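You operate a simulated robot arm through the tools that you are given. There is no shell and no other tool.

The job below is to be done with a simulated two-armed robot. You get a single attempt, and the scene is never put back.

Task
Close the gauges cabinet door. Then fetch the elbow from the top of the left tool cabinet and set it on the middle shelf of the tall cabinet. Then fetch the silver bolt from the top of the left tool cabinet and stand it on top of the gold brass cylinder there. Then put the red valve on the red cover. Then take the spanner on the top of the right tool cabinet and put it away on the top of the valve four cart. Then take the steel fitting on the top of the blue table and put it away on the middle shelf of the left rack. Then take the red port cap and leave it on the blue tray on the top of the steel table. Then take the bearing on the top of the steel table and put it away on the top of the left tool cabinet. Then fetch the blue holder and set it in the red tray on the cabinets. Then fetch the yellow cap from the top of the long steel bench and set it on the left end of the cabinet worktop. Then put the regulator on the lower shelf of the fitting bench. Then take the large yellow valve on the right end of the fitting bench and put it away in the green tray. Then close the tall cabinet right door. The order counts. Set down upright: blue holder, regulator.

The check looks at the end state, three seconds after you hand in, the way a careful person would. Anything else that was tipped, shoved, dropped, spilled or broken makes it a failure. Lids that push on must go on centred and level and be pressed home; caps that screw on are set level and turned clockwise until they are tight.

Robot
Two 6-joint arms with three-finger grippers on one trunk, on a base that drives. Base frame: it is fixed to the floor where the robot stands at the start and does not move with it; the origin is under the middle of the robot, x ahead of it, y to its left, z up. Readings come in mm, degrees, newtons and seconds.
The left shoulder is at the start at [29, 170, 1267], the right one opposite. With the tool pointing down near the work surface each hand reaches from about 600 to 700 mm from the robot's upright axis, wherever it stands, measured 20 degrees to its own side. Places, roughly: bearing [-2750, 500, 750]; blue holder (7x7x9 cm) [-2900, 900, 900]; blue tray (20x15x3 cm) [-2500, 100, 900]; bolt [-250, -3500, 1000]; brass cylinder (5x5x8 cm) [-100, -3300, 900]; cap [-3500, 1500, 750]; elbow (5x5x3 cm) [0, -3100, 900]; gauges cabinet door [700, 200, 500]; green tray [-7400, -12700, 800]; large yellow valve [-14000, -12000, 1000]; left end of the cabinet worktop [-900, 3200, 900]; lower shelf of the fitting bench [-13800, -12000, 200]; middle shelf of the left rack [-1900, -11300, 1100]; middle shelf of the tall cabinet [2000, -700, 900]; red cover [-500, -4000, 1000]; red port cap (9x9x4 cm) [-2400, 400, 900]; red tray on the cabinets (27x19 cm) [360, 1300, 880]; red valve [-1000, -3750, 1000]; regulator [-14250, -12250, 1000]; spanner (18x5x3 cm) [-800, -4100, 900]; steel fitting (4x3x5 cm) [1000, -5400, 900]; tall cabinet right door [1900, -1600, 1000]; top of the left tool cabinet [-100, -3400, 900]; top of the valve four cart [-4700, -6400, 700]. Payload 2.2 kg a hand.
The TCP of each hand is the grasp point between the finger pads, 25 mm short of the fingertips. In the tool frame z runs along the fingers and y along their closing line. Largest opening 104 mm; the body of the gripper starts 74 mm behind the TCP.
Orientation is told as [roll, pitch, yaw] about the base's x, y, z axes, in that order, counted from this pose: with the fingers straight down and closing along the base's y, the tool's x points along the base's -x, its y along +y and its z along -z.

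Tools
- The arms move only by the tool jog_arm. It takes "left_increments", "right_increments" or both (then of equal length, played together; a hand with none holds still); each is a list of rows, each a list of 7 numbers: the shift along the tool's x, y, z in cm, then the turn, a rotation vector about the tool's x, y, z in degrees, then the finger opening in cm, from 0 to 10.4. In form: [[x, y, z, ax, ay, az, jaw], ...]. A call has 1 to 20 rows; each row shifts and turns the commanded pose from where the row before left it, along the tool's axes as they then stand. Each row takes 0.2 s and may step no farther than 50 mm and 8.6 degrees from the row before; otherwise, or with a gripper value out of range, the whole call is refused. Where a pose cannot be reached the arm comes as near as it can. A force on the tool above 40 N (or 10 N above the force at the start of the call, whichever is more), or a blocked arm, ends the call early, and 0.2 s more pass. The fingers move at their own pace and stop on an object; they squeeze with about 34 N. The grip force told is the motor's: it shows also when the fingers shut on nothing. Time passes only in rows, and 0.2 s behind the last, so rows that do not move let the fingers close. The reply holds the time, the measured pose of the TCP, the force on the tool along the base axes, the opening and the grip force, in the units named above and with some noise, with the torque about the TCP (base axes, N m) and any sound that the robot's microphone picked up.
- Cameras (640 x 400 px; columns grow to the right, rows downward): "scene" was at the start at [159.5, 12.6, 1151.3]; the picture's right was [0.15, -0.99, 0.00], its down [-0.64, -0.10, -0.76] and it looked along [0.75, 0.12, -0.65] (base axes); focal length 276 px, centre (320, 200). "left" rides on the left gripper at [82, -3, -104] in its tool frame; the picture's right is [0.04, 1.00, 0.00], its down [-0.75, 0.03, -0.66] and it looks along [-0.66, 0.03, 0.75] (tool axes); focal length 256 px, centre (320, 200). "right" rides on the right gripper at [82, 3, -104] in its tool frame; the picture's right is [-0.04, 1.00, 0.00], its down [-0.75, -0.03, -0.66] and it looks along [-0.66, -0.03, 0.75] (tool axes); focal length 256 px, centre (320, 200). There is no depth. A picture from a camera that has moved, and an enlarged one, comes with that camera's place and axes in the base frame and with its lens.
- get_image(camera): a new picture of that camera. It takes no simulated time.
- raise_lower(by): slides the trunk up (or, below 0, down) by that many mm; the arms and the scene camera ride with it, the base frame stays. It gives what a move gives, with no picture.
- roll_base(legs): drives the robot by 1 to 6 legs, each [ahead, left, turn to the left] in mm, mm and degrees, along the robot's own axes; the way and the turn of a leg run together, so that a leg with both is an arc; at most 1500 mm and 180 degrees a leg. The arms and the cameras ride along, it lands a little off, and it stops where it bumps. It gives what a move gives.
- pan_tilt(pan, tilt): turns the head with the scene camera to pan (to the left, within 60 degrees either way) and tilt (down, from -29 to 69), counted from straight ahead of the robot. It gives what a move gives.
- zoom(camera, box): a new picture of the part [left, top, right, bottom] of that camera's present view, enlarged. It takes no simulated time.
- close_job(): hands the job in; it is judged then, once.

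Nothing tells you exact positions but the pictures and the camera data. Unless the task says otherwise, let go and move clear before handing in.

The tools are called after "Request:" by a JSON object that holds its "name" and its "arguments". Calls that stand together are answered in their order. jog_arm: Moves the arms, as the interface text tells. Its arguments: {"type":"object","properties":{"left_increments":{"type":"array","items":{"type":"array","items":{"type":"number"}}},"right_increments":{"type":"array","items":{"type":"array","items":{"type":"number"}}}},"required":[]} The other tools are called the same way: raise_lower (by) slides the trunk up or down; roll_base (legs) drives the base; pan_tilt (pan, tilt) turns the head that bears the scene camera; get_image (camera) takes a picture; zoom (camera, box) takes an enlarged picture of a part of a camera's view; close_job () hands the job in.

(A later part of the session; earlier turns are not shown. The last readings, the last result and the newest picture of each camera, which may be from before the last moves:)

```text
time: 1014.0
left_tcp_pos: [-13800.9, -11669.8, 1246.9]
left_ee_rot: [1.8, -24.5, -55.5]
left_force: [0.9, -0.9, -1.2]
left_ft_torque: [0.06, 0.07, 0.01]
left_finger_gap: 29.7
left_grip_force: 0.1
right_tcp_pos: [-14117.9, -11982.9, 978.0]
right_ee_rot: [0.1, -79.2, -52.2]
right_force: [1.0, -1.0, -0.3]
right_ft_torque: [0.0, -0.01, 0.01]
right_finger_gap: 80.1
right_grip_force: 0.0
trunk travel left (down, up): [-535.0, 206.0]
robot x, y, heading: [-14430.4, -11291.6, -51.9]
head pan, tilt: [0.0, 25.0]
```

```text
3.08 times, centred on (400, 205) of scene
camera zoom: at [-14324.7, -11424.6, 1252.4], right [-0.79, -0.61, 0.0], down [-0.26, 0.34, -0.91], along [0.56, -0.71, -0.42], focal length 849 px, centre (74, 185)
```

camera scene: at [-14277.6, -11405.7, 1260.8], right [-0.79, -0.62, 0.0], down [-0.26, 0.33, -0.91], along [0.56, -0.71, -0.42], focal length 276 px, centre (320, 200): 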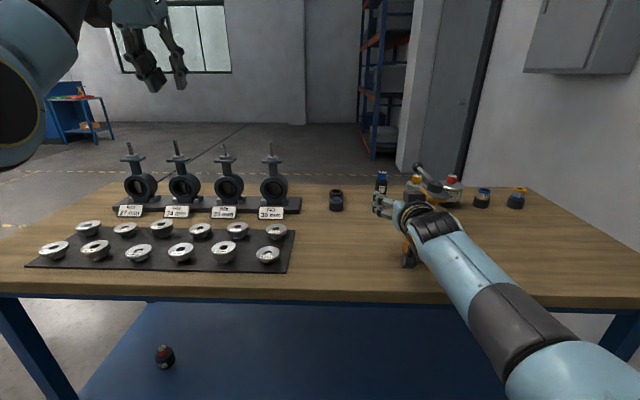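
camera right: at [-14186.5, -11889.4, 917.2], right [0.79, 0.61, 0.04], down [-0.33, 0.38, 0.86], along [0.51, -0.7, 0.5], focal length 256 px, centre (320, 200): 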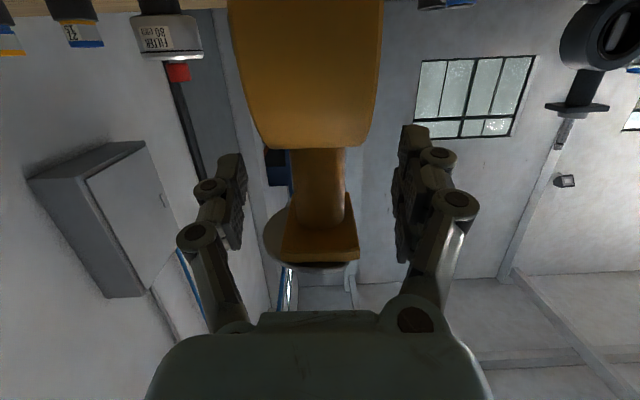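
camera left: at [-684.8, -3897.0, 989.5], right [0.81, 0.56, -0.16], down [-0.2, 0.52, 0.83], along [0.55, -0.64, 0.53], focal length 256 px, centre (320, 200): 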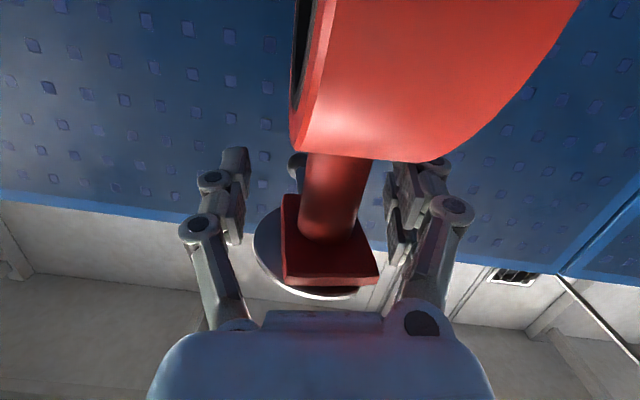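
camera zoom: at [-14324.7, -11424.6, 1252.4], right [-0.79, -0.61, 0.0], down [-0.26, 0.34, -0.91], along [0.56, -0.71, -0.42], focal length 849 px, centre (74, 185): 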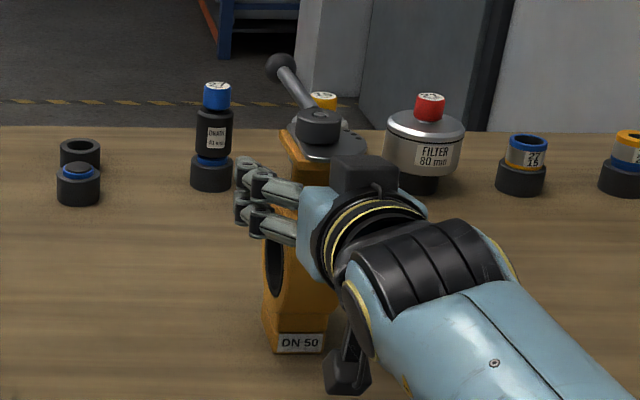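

Same picture as with the red valve at its grasp. I close on the neck.

Request:
{"name": "jog_arm", "arguments": {"right_increments": [[0, 0, 0.3, 0, 0, 0, 5.5], [0, 0, 0, 0, 0, 0, 4], [0, 0, 0, 0, 0, 0, 2.5], [0, 0, 0, 0, 0, 0, 1.5], [0, 0, 0, 0, 0, 0, 1.5]]}}

Request:
{"name": "get_image", "arguments": {"camera": "right"}}

Request:
{"name": "zoom", "arguments": {"camera": "scene", "box": [330, 140, 470, 270]}}

```text
time: 1015.2
left_tcp_pos: [-13802.3, -11667.6, 1247.3]
left_ee_rot: [1.8, -24.6, -55.3]
left_force: [0.2, 0.2, -0.6]
left_ft_torque: [0.02, -0.02, 0.03]
left_finger_gap: 29.9
left_grip_force: 0.0
right_tcp_pos: [-14116.4, -11983.4, 978.0]
right_ee_rot: [0.3, -79.2, -52.3]
right_force: [3.8, 0.8, 0.9]
right_ft_torque: [0.08, -0.42, 0.17]
right_finger_gap: 34.6
right_grip_force: 33.8
trunk travel left (down, up): [-535.0, 206.0]
robot x, y, heading: [-14428.8, -11294.1, -52.0]
head pan, tilt: [0.0, 25.0]
```

```text
taken
camera right: at [-14185.0, -11889.6, 917.9], right [0.79, 0.61, 0.04], down [-0.33, 0.38, 0.86], along [0.51, -0.7, 0.5], focal length 256 px, centre (320, 200)
```

right: 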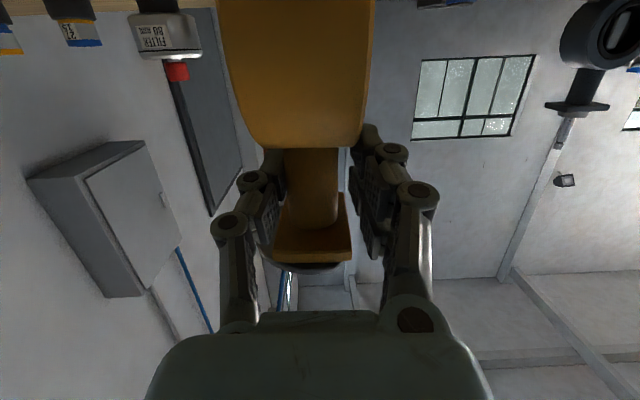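

```text
3.08 times, centred on (400, 205) of scene
camera zoom: at [-14325.5, -11422.7, 1252.7], right [-0.79, -0.62, 0.0], down [-0.26, 0.33, -0.91], along [0.56, -0.71, -0.42], focal length 849 px, centre (74, 185)
```

zoom: 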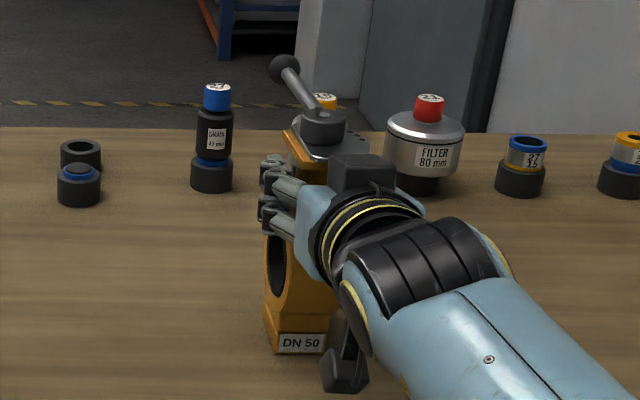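

The pads may be catching the flange (34.6 mm). I reopen, go 12 mm deeper and 6 mm lower, and close again.

Request:
{"name": "jog_arm", "arguments": {"right_increments": [[0, 0, 0, 0, 0, 0, 5], [0, 0, 0, 0, 0, 0, 7], [0, 0, 0, 0, -3, 0, 7], [0.35, 0, 1.2, 0, 0, 0, 7], [0, 0, 0, 0, 0, 0, 5], [0, 0, 0, 0, 0, 0, 3.5], [0, 0, 0, 0, 0, 0, 2], [0, 0, 0, 0, 0, 0, 1.5], [0, 0, 0, 0, 0, 0, 1.5]]}}

Request:
{"name": "get_image", "arguments": {"camera": "right"}}

```text
time: 1017.2
left_tcp_pos: [-13801.2, -11667.5, 1249.0]
left_ee_rot: [1.8, -24.6, -55.4]
left_force: [-0.6, 0.4, -0.4]
left_ft_torque: [0.0, -0.01, -0.01]
left_finger_gap: 30.1
left_grip_force: 0.0
right_tcp_pos: [-14109.2, -11993.8, 973.8]
right_ee_rot: [0.5, -82.2, -52.4]
right_force: [3.4, -0.5, 0.9]
right_ft_torque: [0.52, -0.36, -0.05]
right_finger_gap: 32.0
right_grip_force: 34.2
trunk travel left (down, up): [-535.0, 206.0]
robot x, y, heading: [-14428.2, -11293.6, -51.9]
head pan, tilt: [0.0, 25.0]
```

```text
taken
camera right: at [-14176.0, -11902.2, 906.4], right [0.79, 0.61, 0.04], down [-0.36, 0.41, 0.84], along [0.49, -0.68, 0.55], focal length 256 px, centre (320, 200)
```

right: 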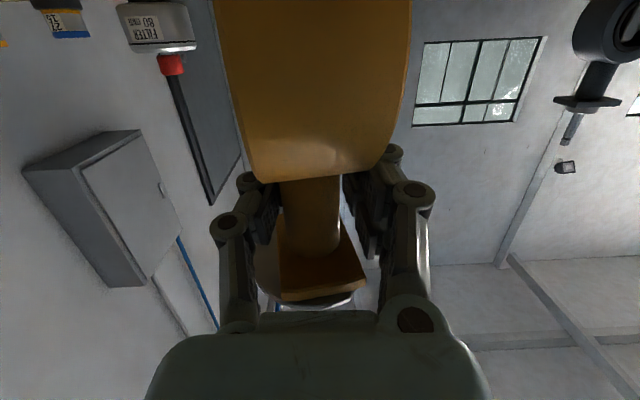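

Gripped at 32 mm on the neck. I lift slightly and check its attitude.

Request:
{"name": "raise_lower", "arguments": {"by": 15}}

Request:
{"name": "get_image", "arguments": {"camera": "right"}}

Request:
{"name": "zoom", "arguments": {"camera": "scene", "box": [330, 140, 470, 270]}}

```text
time: 1017.9
left_tcp_pos: [-13801.9, -11670.1, 1263.4]
left_ee_rot: [1.7, -24.7, -55.3]
left_force: [-0.1, -0.3, 0.6]
left_ft_torque: [0.01, 0.01, -0.01]
left_finger_gap: 29.8
left_grip_force: 0.1
right_tcp_pos: [-14109.1, -11994.0, 987.0]
right_ee_rot: [0.0, -82.1, -52.0]
right_force: [0.3, 0.9, -11.6]
right_ft_torque: [0.11, -0.06, 0.03]
right_finger_gap: 28.1
right_grip_force: 33.9
trunk travel left (down, up): [-550.0, 191.0]
robot x, y, heading: [-14427.5, -11293.0, -52.0]
head pan, tilt: [0.0, 25.0]
```

```text
taken
camera right: at [-14176.7, -11902.6, 919.5], right [0.79, 0.61, 0.04], down [-0.36, 0.41, 0.84], along [0.49, -0.68, 0.54], focal length 256 px, centre (320, 200)
```

right: 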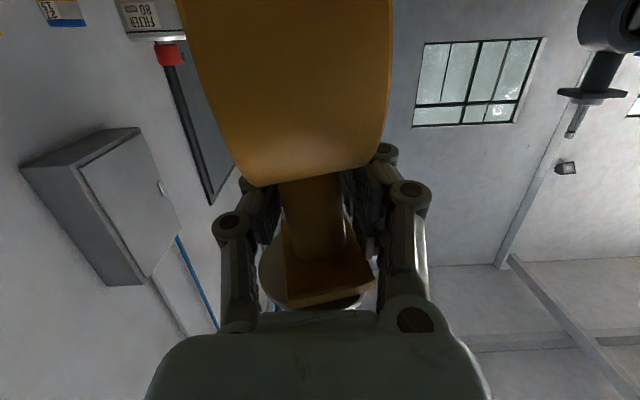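

```text
3.08 times, centred on (400, 205) of scene
camera zoom: at [-14325.3, -11423.9, 1267.6], right [-0.79, -0.61, 0.0], down [-0.26, 0.33, -0.91], along [0.56, -0.71, -0.42], focal length 849 px, centre (74, 185)
```

zoom: 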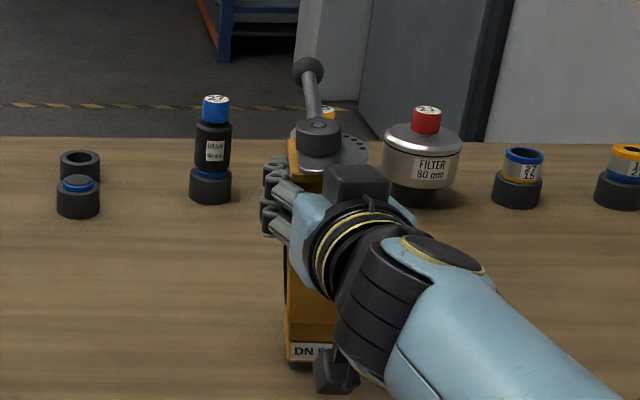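

The valve is held (about 1.2 kg), its base about 134 mm below the TCP. I lift, back away and head for the table with the green tray near (-7400, -12700).

Request:
{"name": "raise_lower", "arguments": {"by": 70}}

Request:
{"name": "roll_base", "arguments": {"legs": [[-400, 0, 0], [0, 0, 56], [990, 0, 0], [990, 0, 0], [0, 0, -22]]}}

Request:
{"name": "pan_tilt", "arguments": {"pan": 0, "tilt": 10}}

Request:
{"name": "get_image", "arguments": {"camera": "scene"}}

Request:
{"name": "get_image", "arguments": {"camera": "right"}}

```text
time: 1019.0
left_tcp_pos: [-13800.8, -11669.7, 1332.0]
left_ee_rot: [1.8, -24.5, -55.5]
left_force: [0.6, -0.3, 0.3]
left_ft_torque: [0.02, 0.0, 0.02]
left_finger_gap: 30.0
left_grip_force: 0.1
right_tcp_pos: [-14109.4, -11994.1, 1058.2]
right_ee_rot: [0.3, -82.0, -52.3]
right_force: [0.6, -0.2, -11.8]
right_ft_torque: [0.15, -0.08, 0.01]
right_finger_gap: 28.0
right_grip_force: 33.7
trunk travel left (down, up): [-620.0, 121.0]
robot x, y, heading: [-14430.7, -11290.4, -52.0]
head pan, tilt: [0.0, 25.0]
```

```text
time: 1034.7
left_tcp_pos: [-11946.0, -10786.4, 1332.8]
left_ee_rot: [1.9, -24.5, -20.6]
left_force: [-0.8, 0.3, 0.5]
left_ft_torque: [0.03, -0.03, -0.02]
left_finger_gap: 29.8
left_grip_force: 0.0
right_tcp_pos: [-12012.8, -11227.7, 1057.6]
right_ee_rot: [0.6, -82.2, -17.8]
right_force: [-0.2, -1.1, -11.9]
right_ft_torque: [0.0, -0.08, -0.01]
right_finger_gap: 17.2
right_grip_force: 30.5
trunk travel left (down, up): [-620.0, 121.0]
robot x, y, heading: [-12676.4, -10837.3, -17.2]
head pan, tilt: [0.0, 25.0]
```

```text
time: 1035.5
left_tcp_pos: [-11945.5, -10785.2, 1332.4]
left_ee_rot: [1.8, -24.6, -20.7]
left_force: [-0.2, 0.4, -0.1]
left_ft_torque: [0.0, 0.0, 0.03]
left_finger_gap: 29.7
left_grip_force: 0.1
right_tcp_pos: [-12013.7, -11228.5, 1056.9]
right_ee_rot: [0.4, -82.1, -17.7]
right_force: [0.5, -0.1, -11.1]
right_ft_torque: [-0.01, -0.11, 0.0]
right_finger_gap: 16.9
right_grip_force: 30.5
trunk travel left (down, up): [-620.0, 121.0]
robot x, y, heading: [-12677.5, -10834.8, -17.4]
head pan, tilt: [0.0, 10.0]
```

```text
taken
camera scene: at [-12515.4, -10884.1, 1362.4], right [-0.3, -0.95, 0.0], down [-0.17, 0.05, -0.98], along [0.94, -0.29, -0.18], focal length 276 px, centre (320, 200)
```

scene: 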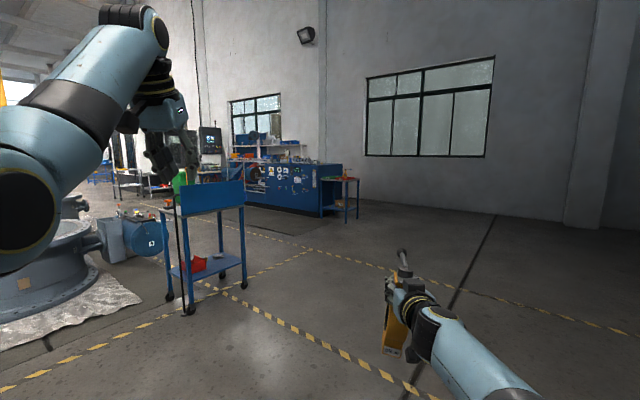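

```text
taken
camera right: at [-12120.7, -11191.0, 990.1], right [0.3, 0.95, 0.04], down [-0.53, 0.13, 0.84], along [0.79, -0.27, 0.55], focal length 256 px, centre (320, 200)
```

right: 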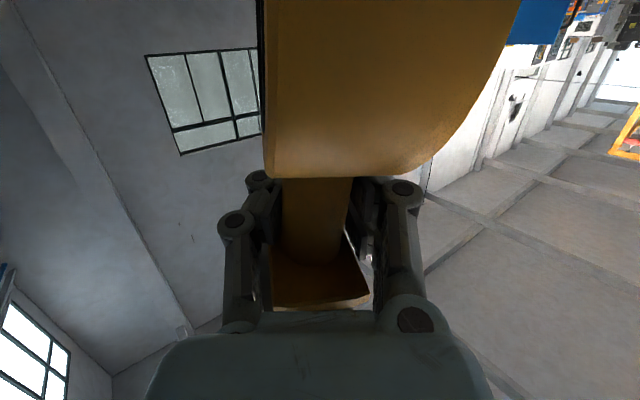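

The fingers have closed behind the neck, so the valve is caged and still carried. I continue gently toward the green-tray table at about (-7690, -13010).

Request:
{"name": "roll_base", "arguments": {"legs": [[0, 0, -6], [1300, 0, 0], [1300, 0, 0]]}}

Request:
{"name": "get_image", "arguments": {"camera": "scene"}}

Request:
{"name": "zoom", "arguments": {"camera": "scene", "box": [200, 130, 440, 290]}}

```text
time: 1048.7
left_tcp_pos: [-9544.5, -11885.8, 1334.1]
left_ee_rot: [1.8, -24.6, -26.8]
left_force: [0.5, 0.2, -0.3]
left_ft_torque: [-0.05, -0.04, -0.02]
left_finger_gap: 30.3
left_grip_force: 0.1
right_tcp_pos: [-9660.9, -12320.1, 1056.9]
right_ee_rot: [0.3, -82.1, -23.9]
right_force: [0.3, 0.2, -10.8]
right_ft_torque: [-0.04, -0.06, 0.02]
right_finger_gap: 16.5
right_grip_force: 29.4
trunk travel left (down, up): [-620.0, 121.0]
robot x, y, heading: [-10276.1, -11857.0, -23.4]
head pan, tilt: [0.0, 10.0]
```

```text
taken
camera scene: at [-10122.3, -11922.9, 1362.4], right [-0.4, -0.92, 0.0], down [-0.16, 0.07, -0.98], along [0.9, -0.39, -0.18], focal length 276 px, centre (320, 200)
```

scene: 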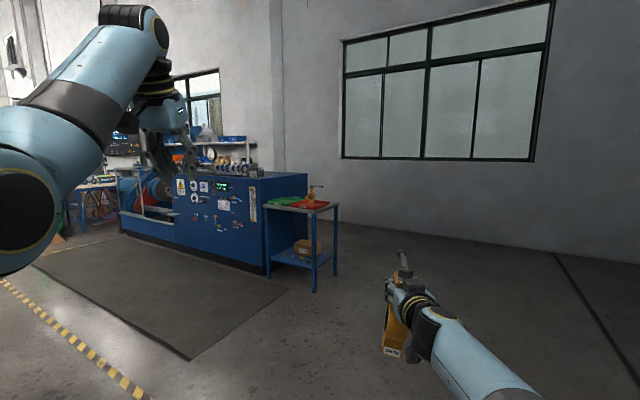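

```text
2.50 times, centred on (320, 210) of scene
camera zoom: at [-10122.3, -11922.9, 1362.4], right [-0.4, -0.92, 0.0], down [-0.16, 0.07, -0.98], along [0.9, -0.39, -0.18], focal length 690 px, centre (320, 175)
```

zoom: 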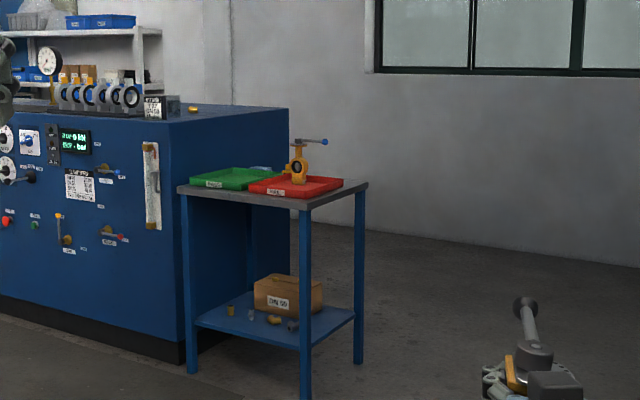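

The green tray sits on the left half of the small side table, next to the blue machine; the right half holds a red tray with a small valve. I go closer, planning a -30° approach so the left hand stays clear of the machine.

Request:
{"name": "roll_base", "arguments": {"legs": [[1200, 250, 0], [500, 250, -6]]}}

Request:
{"name": "pan_tilt", "arguments": {"pan": 0, "tilt": 25}}

Request:
{"name": "get_image", "arguments": {"camera": "scene"}}

Request:
{"name": "zoom", "arguments": {"camera": "scene", "box": [180, 120, 440, 290]}}

```text
time: 1057.8
left_tcp_pos: [-7766.6, -12190.0, 1333.3]
left_ee_rot: [1.8, -24.5, -32.3]
left_force: [-0.4, 0.9, 0.0]
left_ft_torque: [-0.01, 0.02, -0.01]
left_finger_gap: 29.8
left_grip_force: 0.0
right_tcp_pos: [-7921.7, -12610.5, 1057.4]
right_ee_rot: [0.3, -82.1, -29.3]
right_force: [1.2, -0.2, -13.0]
right_ft_torque: [-0.03, -0.08, -0.04]
right_finger_gap: 16.3
right_grip_force: 30.0
trunk travel left (down, up): [-620.0, 121.0]
robot x, y, heading: [-8492.7, -12091.4, -29.1]
head pan, tilt: [0.0, 10.0]
```

```text
time: 1058.6
left_tcp_pos: [-7767.2, -12189.6, 1334.1]
left_ee_rot: [1.8, -24.6, -32.3]
left_force: [0.3, 0.4, -0.9]
left_ft_torque: [0.0, -0.02, 0.0]
left_finger_gap: 29.9
left_grip_force: 0.0
right_tcp_pos: [-7923.0, -12608.9, 1057.1]
right_ee_rot: [0.5, -82.0, -29.3]
right_force: [-0.3, -1.5, -12.3]
right_ft_torque: [-0.03, -0.11, -0.01]
right_finger_gap: 16.4
right_grip_force: 29.0
trunk travel left (down, up): [-620.0, 121.0]
robot x, y, heading: [-8493.0, -12090.8, -28.9]
head pan, tilt: [0.0, 25.0]
```

```text
taken
camera scene: at [-8345.8, -12170.6, 1338.2], right [-0.48, -0.88, 0.0], down [-0.37, 0.2, -0.91], along [0.79, -0.44, -0.42], focal length 276 px, centre (320, 200)
```

scene: 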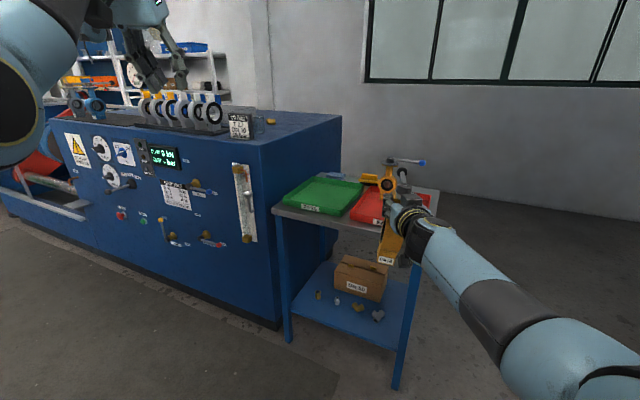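

```text
2.35 times, centred on (310, 205) of scene
camera zoom: at [-8345.8, -12170.6, 1338.2], right [-0.48, -0.88, 0.0], down [-0.37, 0.2, -0.91], along [0.79, -0.44, -0.42], focal length 649 px, centre (344, 188)
```

zoom: 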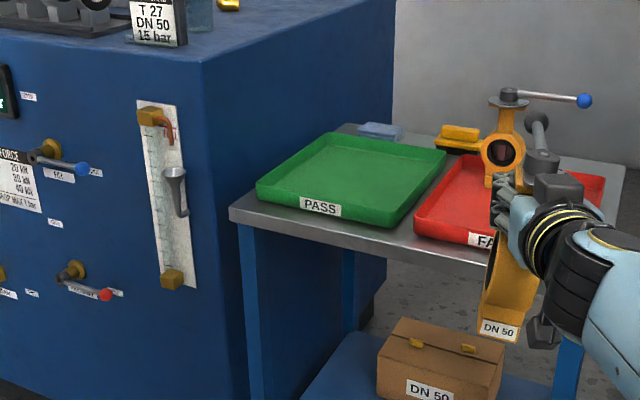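

The green PASS tray's centre is at about (-7300, -12780). I approach with the valve held high.

Request:
{"name": "roll_base", "arguments": {"legs": [[480, 150, 0]]}}

Request:
{"name": "get_image", "arguments": {"camera": "scene"}}

Request:
{"name": "zoom", "arguments": {"camera": "scene", "box": [240, 120, 500, 300]}}

Request:
{"name": "get_image", "arguments": {"camera": "right"}}

```text
time: 1061.5
left_tcp_pos: [-7285.0, -12301.2, 1333.5]
left_ee_rot: [1.8, -24.6, -33.1]
left_force: [-0.3, 0.2, -0.7]
left_ft_torque: [0.01, -0.02, 0.0]
left_finger_gap: 29.9
left_grip_force: 0.1
right_tcp_pos: [-7446.2, -12718.0, 1056.9]
right_ee_rot: [0.3, -82.0, -30.1]
right_force: [0.4, 0.3, -12.0]
right_ft_torque: [-0.01, -0.09, 0.04]
right_finger_gap: 16.5
right_grip_force: 28.9
trunk travel left (down, up): [-620.0, 121.0]
robot x, y, heading: [-8007.5, -12194.2, -29.8]
head pan, tilt: [0.0, 25.0]
```

```text
taken
camera scene: at [-7862.7, -12274.2, 1338.1], right [-0.5, -0.87, 0.0], down [-0.37, 0.21, -0.91], along [0.79, -0.45, -0.42], focal length 276 px, centre (320, 200)
```

scene: 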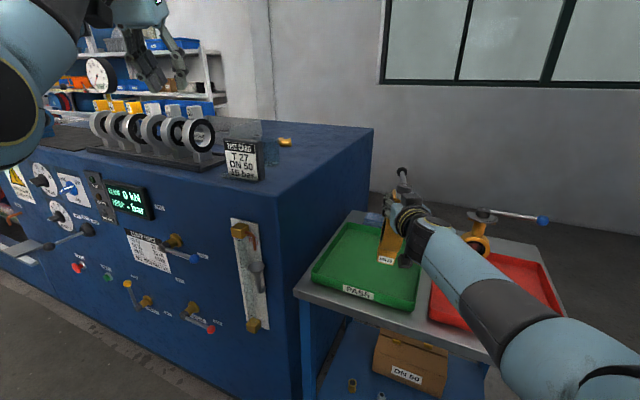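

```text
2.22 times, centred on (370, 210) of scene
camera zoom: at [-7862.7, -12274.2, 1338.1], right [-0.5, -0.87, 0.0], down [-0.37, 0.21, -0.91], along [0.79, -0.45, -0.42], focal length 613 px, centre (209, 178)
```

zoom: 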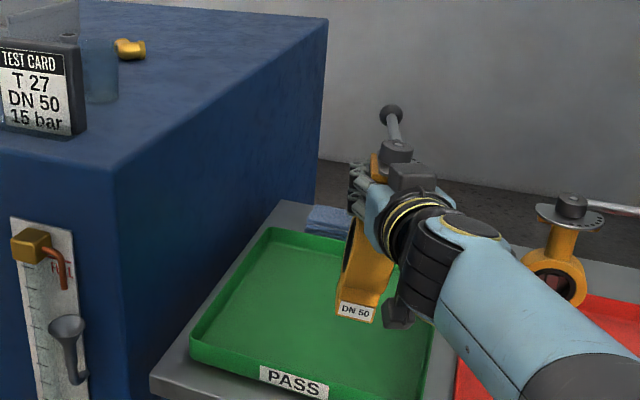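

```text
taken
camera right: at [-7542.9, -12659.8, 989.6], right [0.5, 0.86, 0.04], down [-0.49, 0.24, 0.84], along [0.71, -0.44, 0.55], focal length 256 px, centre (320, 200)
```

right: 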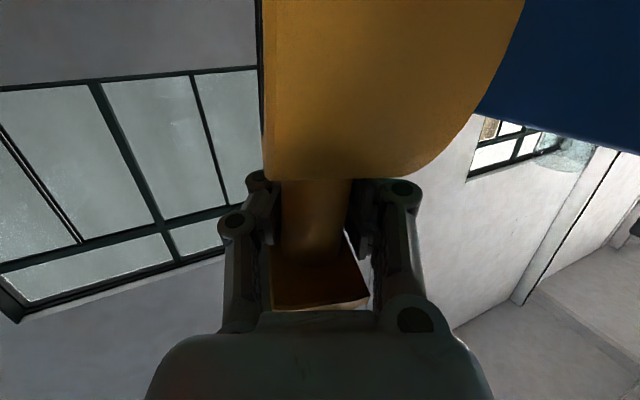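

The valve leans about 6° (bottom to the left). I level it with a small hand roll and move over the tray's centre.

Request:
{"name": "jog_arm", "arguments": {"right_increments": [[0, 0, 0, 0, 0, -3, 1.5], [0, 0, 0, 0, 0, -3, 1.5]]}}

Request:
{"name": "roll_base", "arguments": {"legs": [[160, 8, 0]]}}

Request:
{"name": "get_image", "arguments": {"camera": "scene"}}

Request:
{"name": "zoom", "arguments": {"camera": "scene", "box": [280, 120, 500, 300]}}

```text
time: 1062.1
left_tcp_pos: [-7284.7, -12302.4, 1332.6]
left_ee_rot: [1.8, -24.6, -33.2]
left_force: [1.0, 0.7, -0.7]
left_ft_torque: [0.01, 0.03, 0.01]
left_finger_gap: 30.1
left_grip_force: 0.0
right_tcp_pos: [-7446.8, -12719.2, 1056.6]
right_ee_rot: [-36.3, -80.0, 6.9]
right_force: [-0.3, 0.0, -11.8]
right_ft_torque: [-0.02, -0.11, -0.01]
right_finger_gap: 16.2
right_grip_force: 29.3
trunk travel left (down, up): [-620.0, 121.0]
robot x, y, heading: [-8006.1, -12194.0, -29.8]
head pan, tilt: [0.0, 25.0]
```

```text
time: 1063.5
left_tcp_pos: [-7140.0, -12376.3, 1333.7]
left_ee_rot: [1.8, -24.7, -33.3]
left_force: [-0.3, 0.0, -0.5]
left_ft_torque: [0.0, 0.04, 0.03]
left_finger_gap: 30.0
left_grip_force: 0.0
right_tcp_pos: [-7302.5, -12793.2, 1057.0]
right_ee_rot: [-36.2, -80.0, 7.0]
right_force: [-0.3, -0.1, -11.7]
right_ft_torque: [0.0, -0.11, 0.02]
right_finger_gap: 16.2
right_grip_force: 29.5
trunk travel left (down, up): [-620.0, 121.0]
robot x, y, heading: [-7863.7, -12266.5, -29.7]
head pan, tilt: [0.0, 25.0]
```

```text
taken
camera scene: at [-7718.0, -12348.3, 1338.0], right [-0.5, -0.87, 0.0], down [-0.37, 0.21, -0.91], along [0.79, -0.45, -0.42], focal length 276 px, centre (320, 200)
```

scene: 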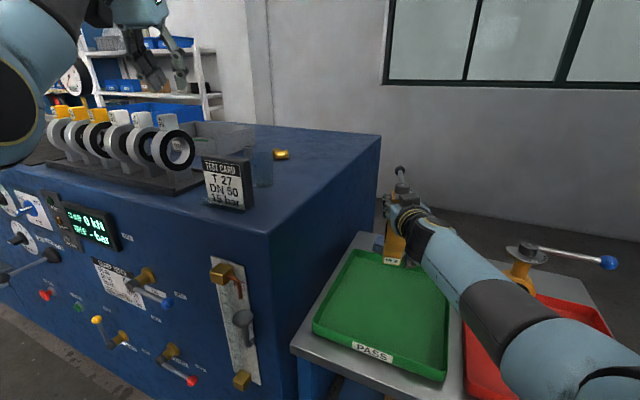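

```text
2.22 times, centred on (390, 210) of scene
camera zoom: at [-7718.0, -12348.3, 1338.0], right [-0.5, -0.87, 0.0], down [-0.37, 0.21, -0.91], along [0.79, -0.45, -0.42], focal length 613 px, centre (164, 178)
```

zoom: 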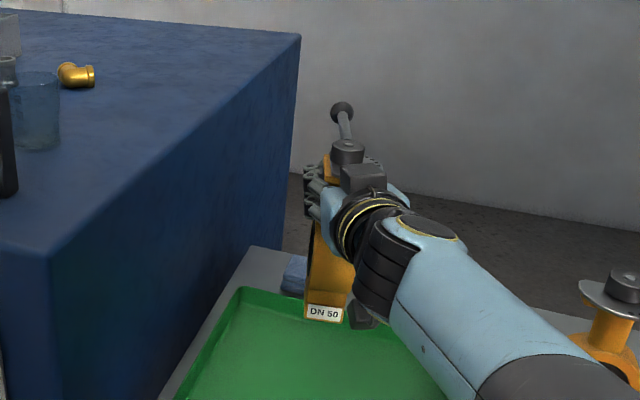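

The foot is over the tray with good margins. I lower in stages.

Request:
{"name": "raise_lower", "arguments": {"by": -80}}

Request:
{"name": "zoom", "arguments": {"camera": "scene", "box": [280, 120, 500, 300]}}

Request:
{"name": "get_image", "arguments": {"camera": "right"}}

```text
time: 1064.7
left_tcp_pos: [-7140.0, -12376.0, 1253.7]
left_ee_rot: [1.8, -24.6, -33.2]
left_force: [0.6, 0.2, 0.4]
left_ft_torque: [-0.01, 0.0, 0.02]
left_finger_gap: 29.6
left_grip_force: 0.0
right_tcp_pos: [-7304.4, -12792.2, 978.3]
right_ee_rot: [-36.6, -80.1, 7.2]
right_force: [0.3, -0.2, -11.8]
right_ft_torque: [0.02, -0.06, 0.03]
right_finger_gap: 16.3
right_grip_force: 29.6
trunk travel left (down, up): [-540.0, 201.0]
robot x, y, heading: [-7860.4, -12263.2, -29.9]
head pan, tilt: [0.0, 25.0]
```

```text
2.22 times, centred on (390, 210) of scene
camera zoom: at [-7718.6, -12348.0, 1257.7], right [-0.5, -0.87, 0.0], down [-0.37, 0.21, -0.91], along [0.79, -0.45, -0.42], focal length 613 px, centre (164, 178)
```

zoom: 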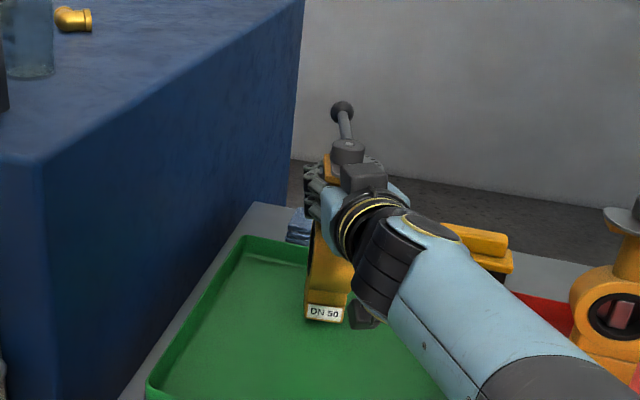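

```text
taken
camera right: at [-7404.4, -12741.1, 910.0], right [0.49, 0.87, -0.06], down [-0.45, 0.31, 0.84], along [0.75, -0.38, 0.54], focal length 256 px, centre (320, 200)
```

right: 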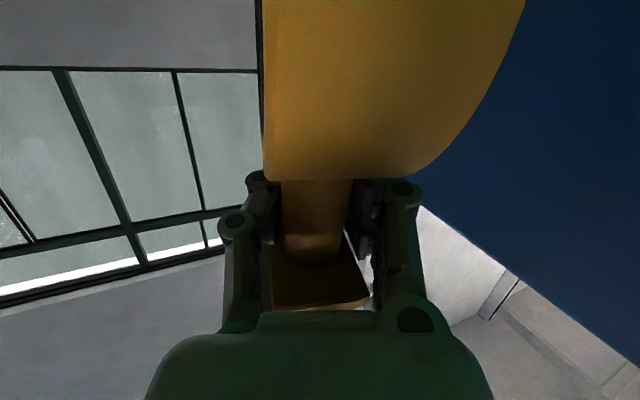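

Request:
{"name": "raise_lower", "arguments": {"by": -20}}

Request:
{"name": "raise_lower", "arguments": {"by": -8}}

Request:
{"name": "zoom", "arguments": {"camera": "scene", "box": [280, 120, 500, 300]}}

```text
time: 1065.4
left_tcp_pos: [-7142.6, -12373.9, 1235.1]
left_ee_rot: [1.9, -24.7, -33.2]
left_force: [0.0, -0.6, -0.6]
left_ft_torque: [-0.02, 0.01, 0.0]
left_finger_gap: 30.0
left_grip_force: 0.1
right_tcp_pos: [-7303.7, -12791.4, 964.2]
right_ee_rot: [-38.7, -80.6, 9.3]
right_force: [-5.2, 0.1, 24.2]
right_ft_torque: [0.51, 0.18, 0.21]
right_finger_gap: 28.7
right_grip_force: 0.0
trunk travel left (down, up): [-520.0, 221.0]
robot x, y, heading: [-7862.0, -12263.2, -29.7]
head pan, tilt: [0.0, 25.0]
```

```text
time: 1065.8
left_tcp_pos: [-7140.0, -12375.6, 1227.6]
left_ee_rot: [1.8, -24.6, -33.4]
left_force: [1.0, 0.2, -0.2]
left_ft_torque: [0.05, 0.05, 0.02]
left_finger_gap: 29.8
left_grip_force: 0.1
right_tcp_pos: [-7298.4, -12793.9, 964.9]
right_ee_rot: [-40.4, -81.3, 11.2]
right_force: [0.4, 2.1, 14.7]
right_ft_torque: [0.36, 0.08, 0.14]
right_finger_gap: 22.0
right_grip_force: 0.6
trunk travel left (down, up): [-516.0, 226.0]
robot x, y, heading: [-7869.8, -12269.9, -29.8]
head pan, tilt: [0.0, 25.0]
stopped: the force on the tool passed its limit at 45 N (the readings are from after the stop); the commanded pose is now the measured one
```

```text
2.22 times, centred on (390, 210) of scene
camera zoom: at [-7718.5, -12347.5, 1232.4], right [-0.5, -0.87, 0.0], down [-0.37, 0.21, -0.91], along [0.79, -0.45, -0.42], focal length 613 px, centre (164, 178)
```

zoom: 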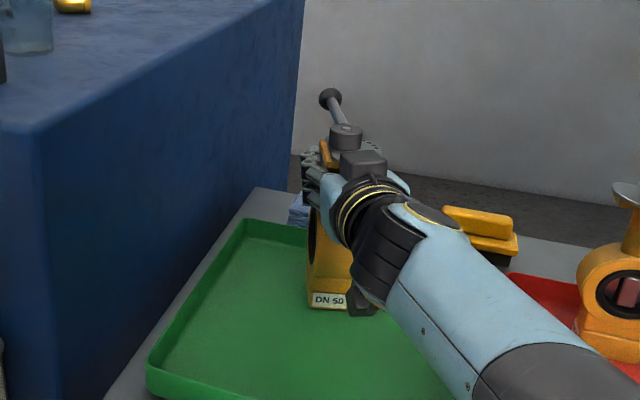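

The valve is down on the tray floor. I ease the pressure and open.

Request:
{"name": "raise_lower", "arguments": {"by": 3}}

Request:
{"name": "jog_arm", "arguments": {"right_increments": [[0, 0, 0, 0, 0, 0, 3.5], [0, 0, 0, 0, 0, 0, 4.5], [0, 0, 0, 0, 0, 0, 6], [0, 0, 0, 0, 0, 0, 7.5], [0, 0, 0, 0, 0, 0, 8.5]]}}

Request:
{"name": "get_image", "arguments": {"camera": "right"}}

Request:
{"name": "zoom", "arguments": {"camera": "scene", "box": [280, 120, 500, 300]}}

```text
time: 1066.3
left_tcp_pos: [-7142.4, -12374.6, 1233.5]
left_ee_rot: [1.8, -24.7, -33.2]
left_force: [-0.1, -0.4, -0.2]
left_ft_torque: [0.0, -0.02, -0.02]
left_finger_gap: 30.0
left_grip_force: 0.1
right_tcp_pos: [-7301.5, -12792.5, 964.4]
right_ee_rot: [-39.1, -80.9, 9.8]
right_force: [2.6, 1.0, 7.8]
right_ft_torque: [0.15, -0.44, -0.02]
right_finger_gap: 16.3
right_grip_force: 8.5
trunk travel left (down, up): [-519.0, 223.0]
robot x, y, heading: [-7863.8, -12267.4, -29.9]
head pan, tilt: [0.0, 25.0]
```

```text
time: 1067.5
left_tcp_pos: [-7142.2, -12375.5, 1231.4]
left_ee_rot: [1.8, -24.7, -33.3]
left_force: [-1.0, 0.3, 0.5]
left_ft_torque: [0.01, 0.02, -0.01]
left_finger_gap: 30.3
left_grip_force: 0.0
right_tcp_pos: [-7300.9, -12793.3, 962.9]
right_ee_rot: [-38.8, -80.9, 9.4]
right_force: [0.3, -0.3, -0.2]
right_ft_torque: [-0.03, 0.03, -0.04]
right_finger_gap: 85.4
right_grip_force: 0.1
trunk travel left (down, up): [-519.0, 223.0]
robot x, y, heading: [-7865.1, -12266.1, -29.7]
head pan, tilt: [0.0, 25.0]
```

```text
taken
camera right: at [-7401.5, -12741.7, 894.6], right [0.49, 0.87, -0.06], down [-0.46, 0.32, 0.83], along [0.74, -0.38, 0.56], focal length 256 px, centre (320, 200)
```

right: 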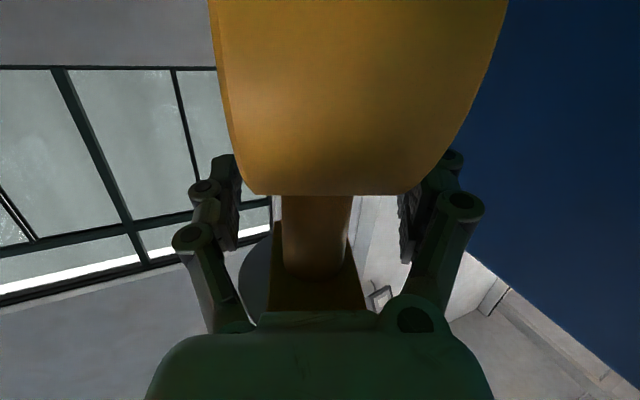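

```text
2.22 times, centred on (390, 210) of scene
camera zoom: at [-7719.0, -12347.5, 1235.7], right [-0.5, -0.87, 0.0], down [-0.37, 0.21, -0.91], along [0.79, -0.45, -0.42], focal length 613 px, centre (164, 178)
```

zoom: 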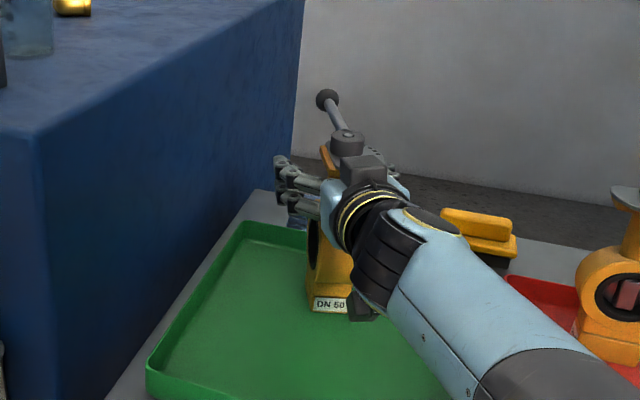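

Released; the valve stands freely. I back straight out.

Request:
{"name": "roll_base", "arguments": {"legs": [[-150, 0, 0]]}}

Request:
{"name": "raise_lower", "arguments": {"by": 100}}

Request:
{"name": "roll_base", "arguments": {"legs": [[-400, 0, 0]]}}

Request:
{"name": "zoom", "arguments": {"camera": "scene", "box": [220, 110, 460, 270]}}

```text
time: 1068.9
left_tcp_pos: [-7272.2, -12299.6, 1232.7]
left_ee_rot: [1.8, -24.7, -33.1]
left_force: [-0.7, 1.3, 0.9]
left_ft_torque: [-0.02, 0.01, -0.03]
left_finger_gap: 30.1
left_grip_force: 0.1
right_tcp_pos: [-7431.8, -12717.4, 964.1]
right_ee_rot: [-39.1, -80.9, 10.0]
right_force: [-0.1, -0.2, 1.0]
right_ft_torque: [0.02, 0.02, 0.02]
right_finger_gap: 84.9
right_grip_force: 0.0
trunk travel left (down, up): [-519.0, 223.0]
robot x, y, heading: [-7989.8, -12191.0, -29.9]
head pan, tilt: [0.0, 25.0]
```

```text
time: 1070.2
left_tcp_pos: [-7271.8, -12301.0, 1331.5]
left_ee_rot: [1.9, -24.6, -33.2]
left_force: [0.4, -0.7, -0.3]
left_ft_torque: [0.02, 0.01, 0.0]
left_finger_gap: 29.8
left_grip_force: 0.1
right_tcp_pos: [-7430.9, -12719.4, 1063.0]
right_ee_rot: [-39.0, -80.8, 9.5]
right_force: [0.4, 0.2, -0.8]
right_ft_torque: [0.02, 0.02, -0.01]
right_finger_gap: 85.1
right_grip_force: 0.0
trunk travel left (down, up): [-619.0, 123.0]
robot x, y, heading: [-7990.9, -12188.7, -29.9]
head pan, tilt: [0.0, 25.0]
```

```text
time: 1072.7
left_tcp_pos: [-7622.8, -12098.5, 1331.5]
left_ee_rot: [1.8, -24.7, -33.2]
left_force: [0.6, -0.3, 0.8]
left_ft_torque: [-0.03, -0.01, 0.01]
left_finger_gap: 29.7
left_grip_force: 0.0
right_tcp_pos: [-7780.7, -12516.1, 1063.8]
right_ee_rot: [-39.2, -80.8, 9.9]
right_force: [-0.3, 0.8, 0.3]
right_ft_torque: [-0.01, -0.03, -0.02]
right_finger_gap: 84.6
right_grip_force: 0.0
trunk travel left (down, up): [-619.0, 123.0]
robot x, y, heading: [-8345.6, -11993.5, -29.6]
head pan, tilt: [0.0, 25.0]
```

```text
2.50 times, centred on (340, 190) of scene
camera zoom: at [-8201.1, -12071.0, 1336.7], right [-0.5, -0.87, 0.0], down [-0.37, 0.21, -0.91], along [0.79, -0.45, -0.42], focal length 690 px, centre (270, 225)
```

zoom: 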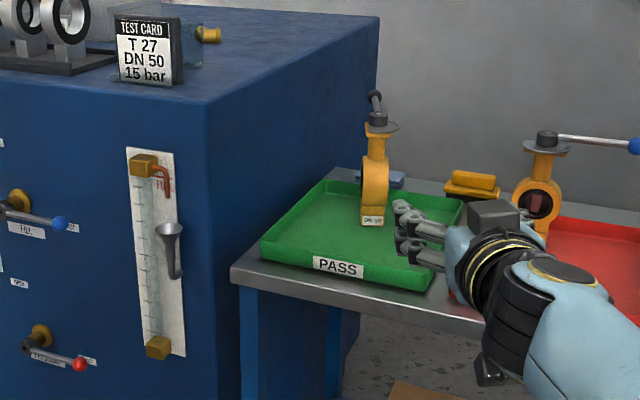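

The large yellow valve stands in the green tray. Last job: closing the tall cabinet's right door. I look for the shortest way back.

Request:
{"name": "roll_base", "arguments": {"legs": [[-500, 0, 0], [0, 0, 75]]}}

Request:
{"name": "pan_tilt", "arguments": {"pan": 0, "tilt": 12}}

Request:
{"name": "get_image", "arguments": {"camera": "scene"}}

```text
time: 1078.9
left_tcp_pos: [-8477.7, -11075.2, 1332.4]
left_ee_rot: [1.8, -24.7, 40.5]
left_force: [0.6, 0.1, 1.0]
left_ft_torque: [0.0, 0.02, 0.01]
left_finger_gap: 29.9
left_grip_force: 0.0
right_tcp_pos: [-8122.0, -11345.6, 1064.1]
right_ee_rot: [-39.1, -80.8, 83.5]
right_force: [-0.1, -0.2, 0.2]
right_ft_torque: [-0.01, 0.01, 0.01]
right_finger_gap: 85.1
right_grip_force: 0.1
trunk travel left (down, up): [-619.0, 123.0]
robot x, y, heading: [-8784.5, -11733.7, 43.9]
head pan, tilt: [0.0, 25.0]
```

```text
time: 1079.6
left_tcp_pos: [-8478.7, -11074.6, 1332.4]
left_ee_rot: [1.8, -24.7, 40.5]
left_force: [-0.5, -0.3, -0.6]
left_ft_torque: [-0.02, 0.0, 0.0]
left_finger_gap: 29.9
left_grip_force: 0.1
right_tcp_pos: [-8121.7, -11344.0, 1064.5]
right_ee_rot: [-39.0, -80.9, 83.4]
right_force: [-0.3, -0.2, 0.1]
right_ft_torque: [0.02, -0.03, -0.03]
right_finger_gap: 85.3
right_grip_force: 0.0
trunk travel left (down, up): [-619.0, 123.0]
robot x, y, heading: [-8784.5, -11735.7, 44.2]
head pan, tilt: [0.0, 12.0]
```

```text
taken
camera scene: at [-8665.3, -11624.0, 1357.6], right [0.69, -0.72, 0.0], down [-0.15, -0.14, -0.98], along [0.7, 0.68, -0.21], focal length 276 px, centre (320, 200)
```

scene: 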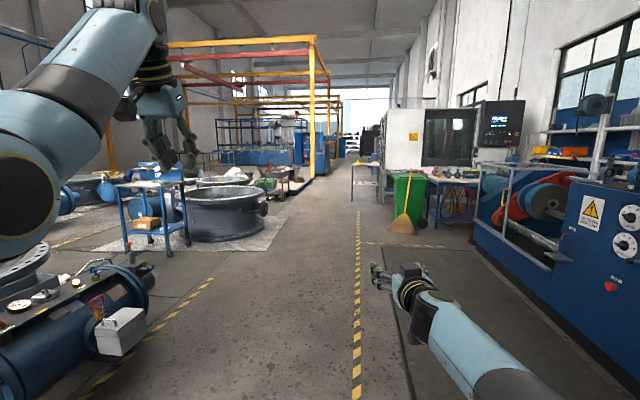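

The lane ahead leads straight back. I follow it in stages along the known route to the tall cabinet.

Request:
{"name": "roll_base", "arguments": {"legs": [[1200, 0, 0], [1200, 0, 0], [1100, 0, 0], [0, 0, -7.5]]}}

Request:
{"name": "get_image", "arguments": {"camera": "scene"}}

```text
time: 1097.2
left_tcp_pos: [-5919.5, -8668.6, 1333.2]
left_ee_rot: [1.8, -24.5, 33.6]
left_force: [0.7, -0.1, 0.3]
left_ft_torque: [0.01, 0.03, -0.01]
left_finger_gap: 29.8
left_grip_force: 0.0
right_tcp_pos: [-5598.0, -8978.5, 1062.8]
right_ee_rot: [-38.7, -80.9, 76.3]
right_force: [0.4, 0.0, -1.2]
right_ft_torque: [0.02, 0.02, -0.01]
right_finger_gap: 85.3
right_grip_force: 0.1
trunk travel left (down, up): [-619.0, 123.0]
robot x, y, heading: [-6308.3, -9286.2, 37.0]
head pan, tilt: [0.0, 12.0]
```

```text
taken
camera scene: at [-6170.4, -9191.2, 1357.7], right [0.6, -0.8, 0.0], down [-0.17, -0.13, -0.98], along [0.78, 0.59, -0.21], focal length 276 px, centre (320, 200)
```

scene: 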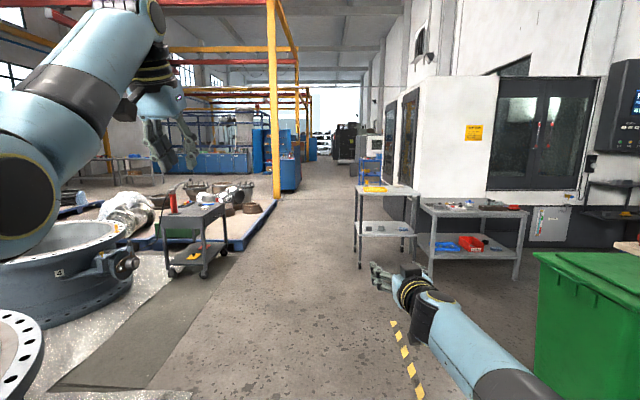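

Request:
{"name": "roll_base", "arguments": {"legs": [[1250, 60, 0], [1240, 60, 0], [0, 0, 15.5], [800, 0, 0], [826, 0, 0]]}}

```text
time: 1118.0
left_tcp_pos: [-3185.7, -5730.4, 1332.3]
left_ee_rot: [1.8, -24.7, 48.6]
left_force: [0.4, -0.2, -0.1]
left_ft_torque: [-0.02, -0.03, 0.0]
left_finger_gap: 30.0
left_grip_force: 0.0
right_tcp_pos: [-2794.4, -5946.2, 1064.4]
right_ee_rot: [-38.9, -80.9, 91.6]
right_force: [0.1, 0.1, -0.7]
right_ft_torque: [0.0, 0.04, 0.02]
right_finger_gap: 84.9
right_grip_force: 0.1
trunk travel left (down, up): [-619.0, 123.0]
robot x, y, heading: [-3393.8, -6430.9, 52.3]
head pan, tilt: [0.0, 12.0]
```

Request:
{"name": "roll_base", "arguments": {"legs": [[0, 0, -23.6], [1428, 0, 0], [1428, 0, 0], [0, 0, -5.4], [800, 0, 0], [821, 0, 0]]}}

```text
time: 1141.4
left_tcp_pos: [1043.9, -3803.5, 1332.0]
left_ee_rot: [1.9, -24.8, 21.6]
left_force: [0.6, -0.1, 0.4]
left_ft_torque: [-0.02, 0.0, 0.0]
left_finger_gap: 30.1
left_grip_force: 0.0
right_tcp_pos: [1293.8, -4175.0, 1063.4]
right_ee_rot: [-38.9, -80.9, 64.4]
right_force: [0.2, 0.5, 0.2]
right_ft_torque: [-0.01, -0.01, -0.02]
right_finger_gap: 84.8
right_grip_force: 0.1
trunk travel left (down, up): [-619.0, 123.0]
robot x, y, heading: [536.9, -4332.3, 24.8]
head pan, tilt: [0.0, 12.0]
```

I return past the cart. The right door (hinge about (2064, -1271), free edge about (1838, -1795)) must swing about 120° westward; I'll stand south of it and push from its outer (east) side with the right hand.

Request:
{"name": "roll_base", "arguments": {"legs": [[0, 0, 8.4], [1099, 0, 0], [0, 0, 34.8], [880, 0, 0], [0, 0, 22]]}}

Request:
{"name": "jog_arm", "arguments": {"right_increments": [[0, 0, 0, 0, 0, 0, 5], [0, 0, 0, 0, 0, 0, 2], [0, 0, 0, 0, 0, 0, 0], [0, 0, 0, 0, 0, 0, 0]]}}

Request:
{"name": "pan_tilt", "arguments": {"pan": 0, "tilt": 15}}

Request:
{"name": "get_image", "arguments": {"camera": "scene"}}

Request:
{"name": "get_image", "arguments": {"camera": "right"}}

```text
time: 1154.6
left_tcp_pos: [1490.7, -2242.0, 1332.6]
left_ee_rot: [1.8, -24.7, 87.4]
left_force: [-0.1, -0.3, -0.3]
left_ft_torque: [-0.03, 0.03, 0.0]
left_finger_gap: 29.9
left_grip_force: 0.1
right_tcp_pos: [1931.2, -2165.6, 1063.9]
right_ee_rot: [-39.1, -80.8, 130.5]
right_force: [0.4, -0.4, -0.2]
right_ft_torque: [0.0, -0.02, 0.0]
right_finger_gap: 84.9
right_grip_force: 0.0
trunk travel left (down, up): [-619.0, 123.0]
robot x, y, heading: [1766.7, -2921.0, 90.6]
head pan, tilt: [0.0, 12.0]
```

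```text
time: 1155.6
left_tcp_pos: [1490.8, -2241.7, 1332.9]
left_ee_rot: [1.8, -24.7, 87.4]
left_force: [0.4, -0.6, -0.2]
left_ft_torque: [0.01, -0.01, 0.0]
left_finger_gap: 29.7
left_grip_force: 0.1
right_tcp_pos: [1931.3, -2165.4, 1064.0]
right_ee_rot: [-39.1, -80.9, 130.3]
right_force: [0.5, 0.7, 0.0]
right_ft_torque: [0.01, 0.01, 0.02]
right_finger_gap: 0.0
right_grip_force: 28.8
trunk travel left (down, up): [-619.0, 123.0]
robot x, y, heading: [1765.6, -2921.0, 90.8]
head pan, tilt: [0.0, 12.0]
```

```text
time: 1156.2
left_tcp_pos: [1491.7, -2241.9, 1332.7]
left_ee_rot: [1.8, -24.7, 87.4]
left_force: [-0.5, 0.6, 1.6]
left_ft_torque: [-0.02, -0.01, -0.02]
left_finger_gap: 29.9
left_grip_force: 0.0
right_tcp_pos: [1930.7, -2165.6, 1063.6]
right_ee_rot: [-39.0, -80.9, 130.3]
right_force: [0.0, -0.4, 0.1]
right_ft_torque: [-0.02, 0.02, 0.02]
right_finger_gap: 0.0
right_grip_force: 28.3
trunk travel left (down, up): [-619.0, 123.0]
robot x, y, heading: [1763.9, -2918.3, 90.9]
head pan, tilt: [0.0, 15.0]
```

```text
taken
camera scene: at [1764.6, -2755.2, 1352.8], right [1.0, 0.01, 0.0], down [0.0, -0.26, -0.97], along [-0.01, 0.97, -0.26], focal length 276 px, centre (320, 200)
```

scene: 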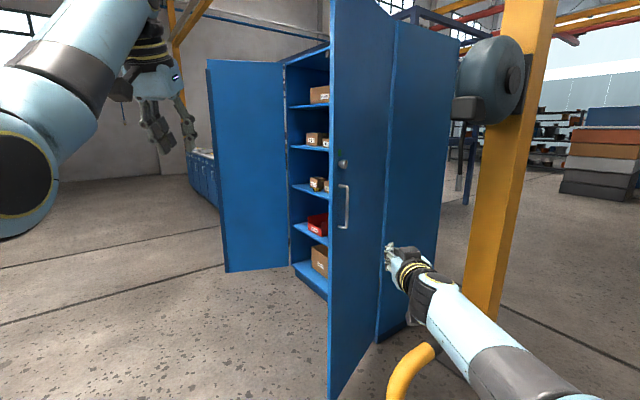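

```text
taken
camera right: at [1938.2, -2279.1, 994.9], right [-1.0, -0.02, -0.06], down [-0.04, -0.56, 0.83], along [-0.05, 0.83, 0.56], focal length 256 px, centre (320, 200)
```

right: 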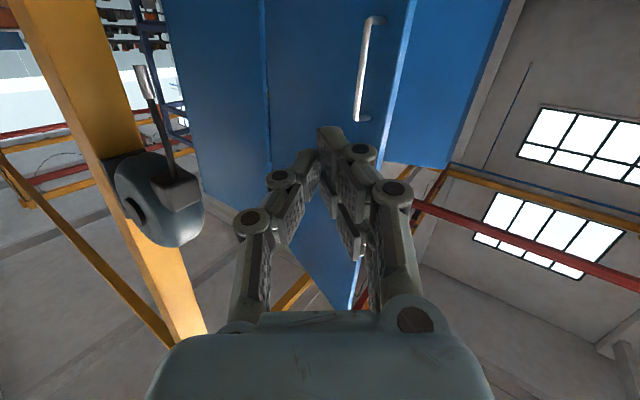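

From here the door's outer face is in view: hinge about (2113, -1325), free edge about (1800, -1700). Driving north with the closed right fingers at x ≈ 1870 will sweep it shut. I line up and start pushing.

Request:
{"name": "roll_base", "arguments": {"legs": [[0, 58, 0], [480, 0, 0]]}}

Request:
{"name": "get_image", "arguments": {"camera": "scene"}}

Request:
{"name": "get_image", "arguments": {"camera": "right"}}

```text
time: 1159.7
left_tcp_pos: [1427.7, -1752.7, 1331.9]
left_ee_rot: [1.8, -24.6, 87.3]
left_force: [-0.8, -0.1, 0.5]
left_ft_torque: [0.0, 0.0, 0.04]
left_finger_gap: 30.1
left_grip_force: 0.0
right_tcp_pos: [1867.3, -1677.2, 1062.7]
right_ee_rot: [-38.9, -80.9, 130.1]
right_force: [0.3, 0.5, -0.4]
right_ft_torque: [-0.03, 0.05, -0.02]
right_finger_gap: 0.2
right_grip_force: 28.8
trunk travel left (down, up): [-619.0, 123.0]
robot x, y, heading: [1697.7, -2431.0, 90.7]
head pan, tilt: [0.0, 15.0]
```

```text
taken
camera scene: at [1700.3, -2266.8, 1352.8], right [1.0, 0.01, 0.0], down [0.0, -0.26, -0.97], along [-0.01, 0.97, -0.26], focal length 276 px, centre (320, 200)
```

scene: 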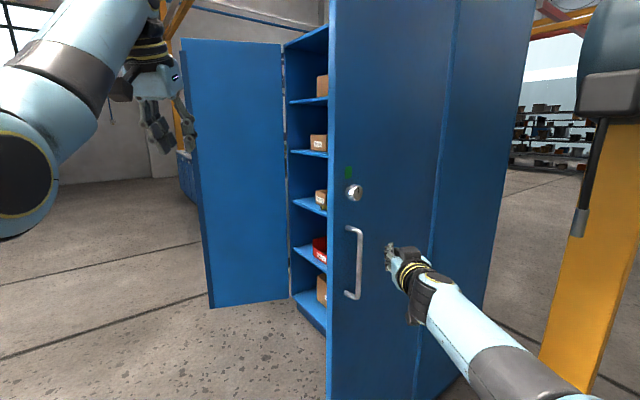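

```text
taken
camera right: at [1874.7, -1791.2, 994.6], right [-1.0, -0.02, -0.06], down [-0.04, -0.56, 0.83], along [-0.05, 0.83, 0.56], focal length 256 px, centre (320, 200)
```

right: 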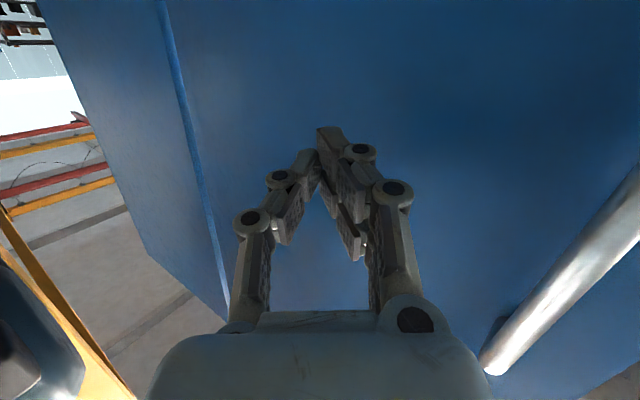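

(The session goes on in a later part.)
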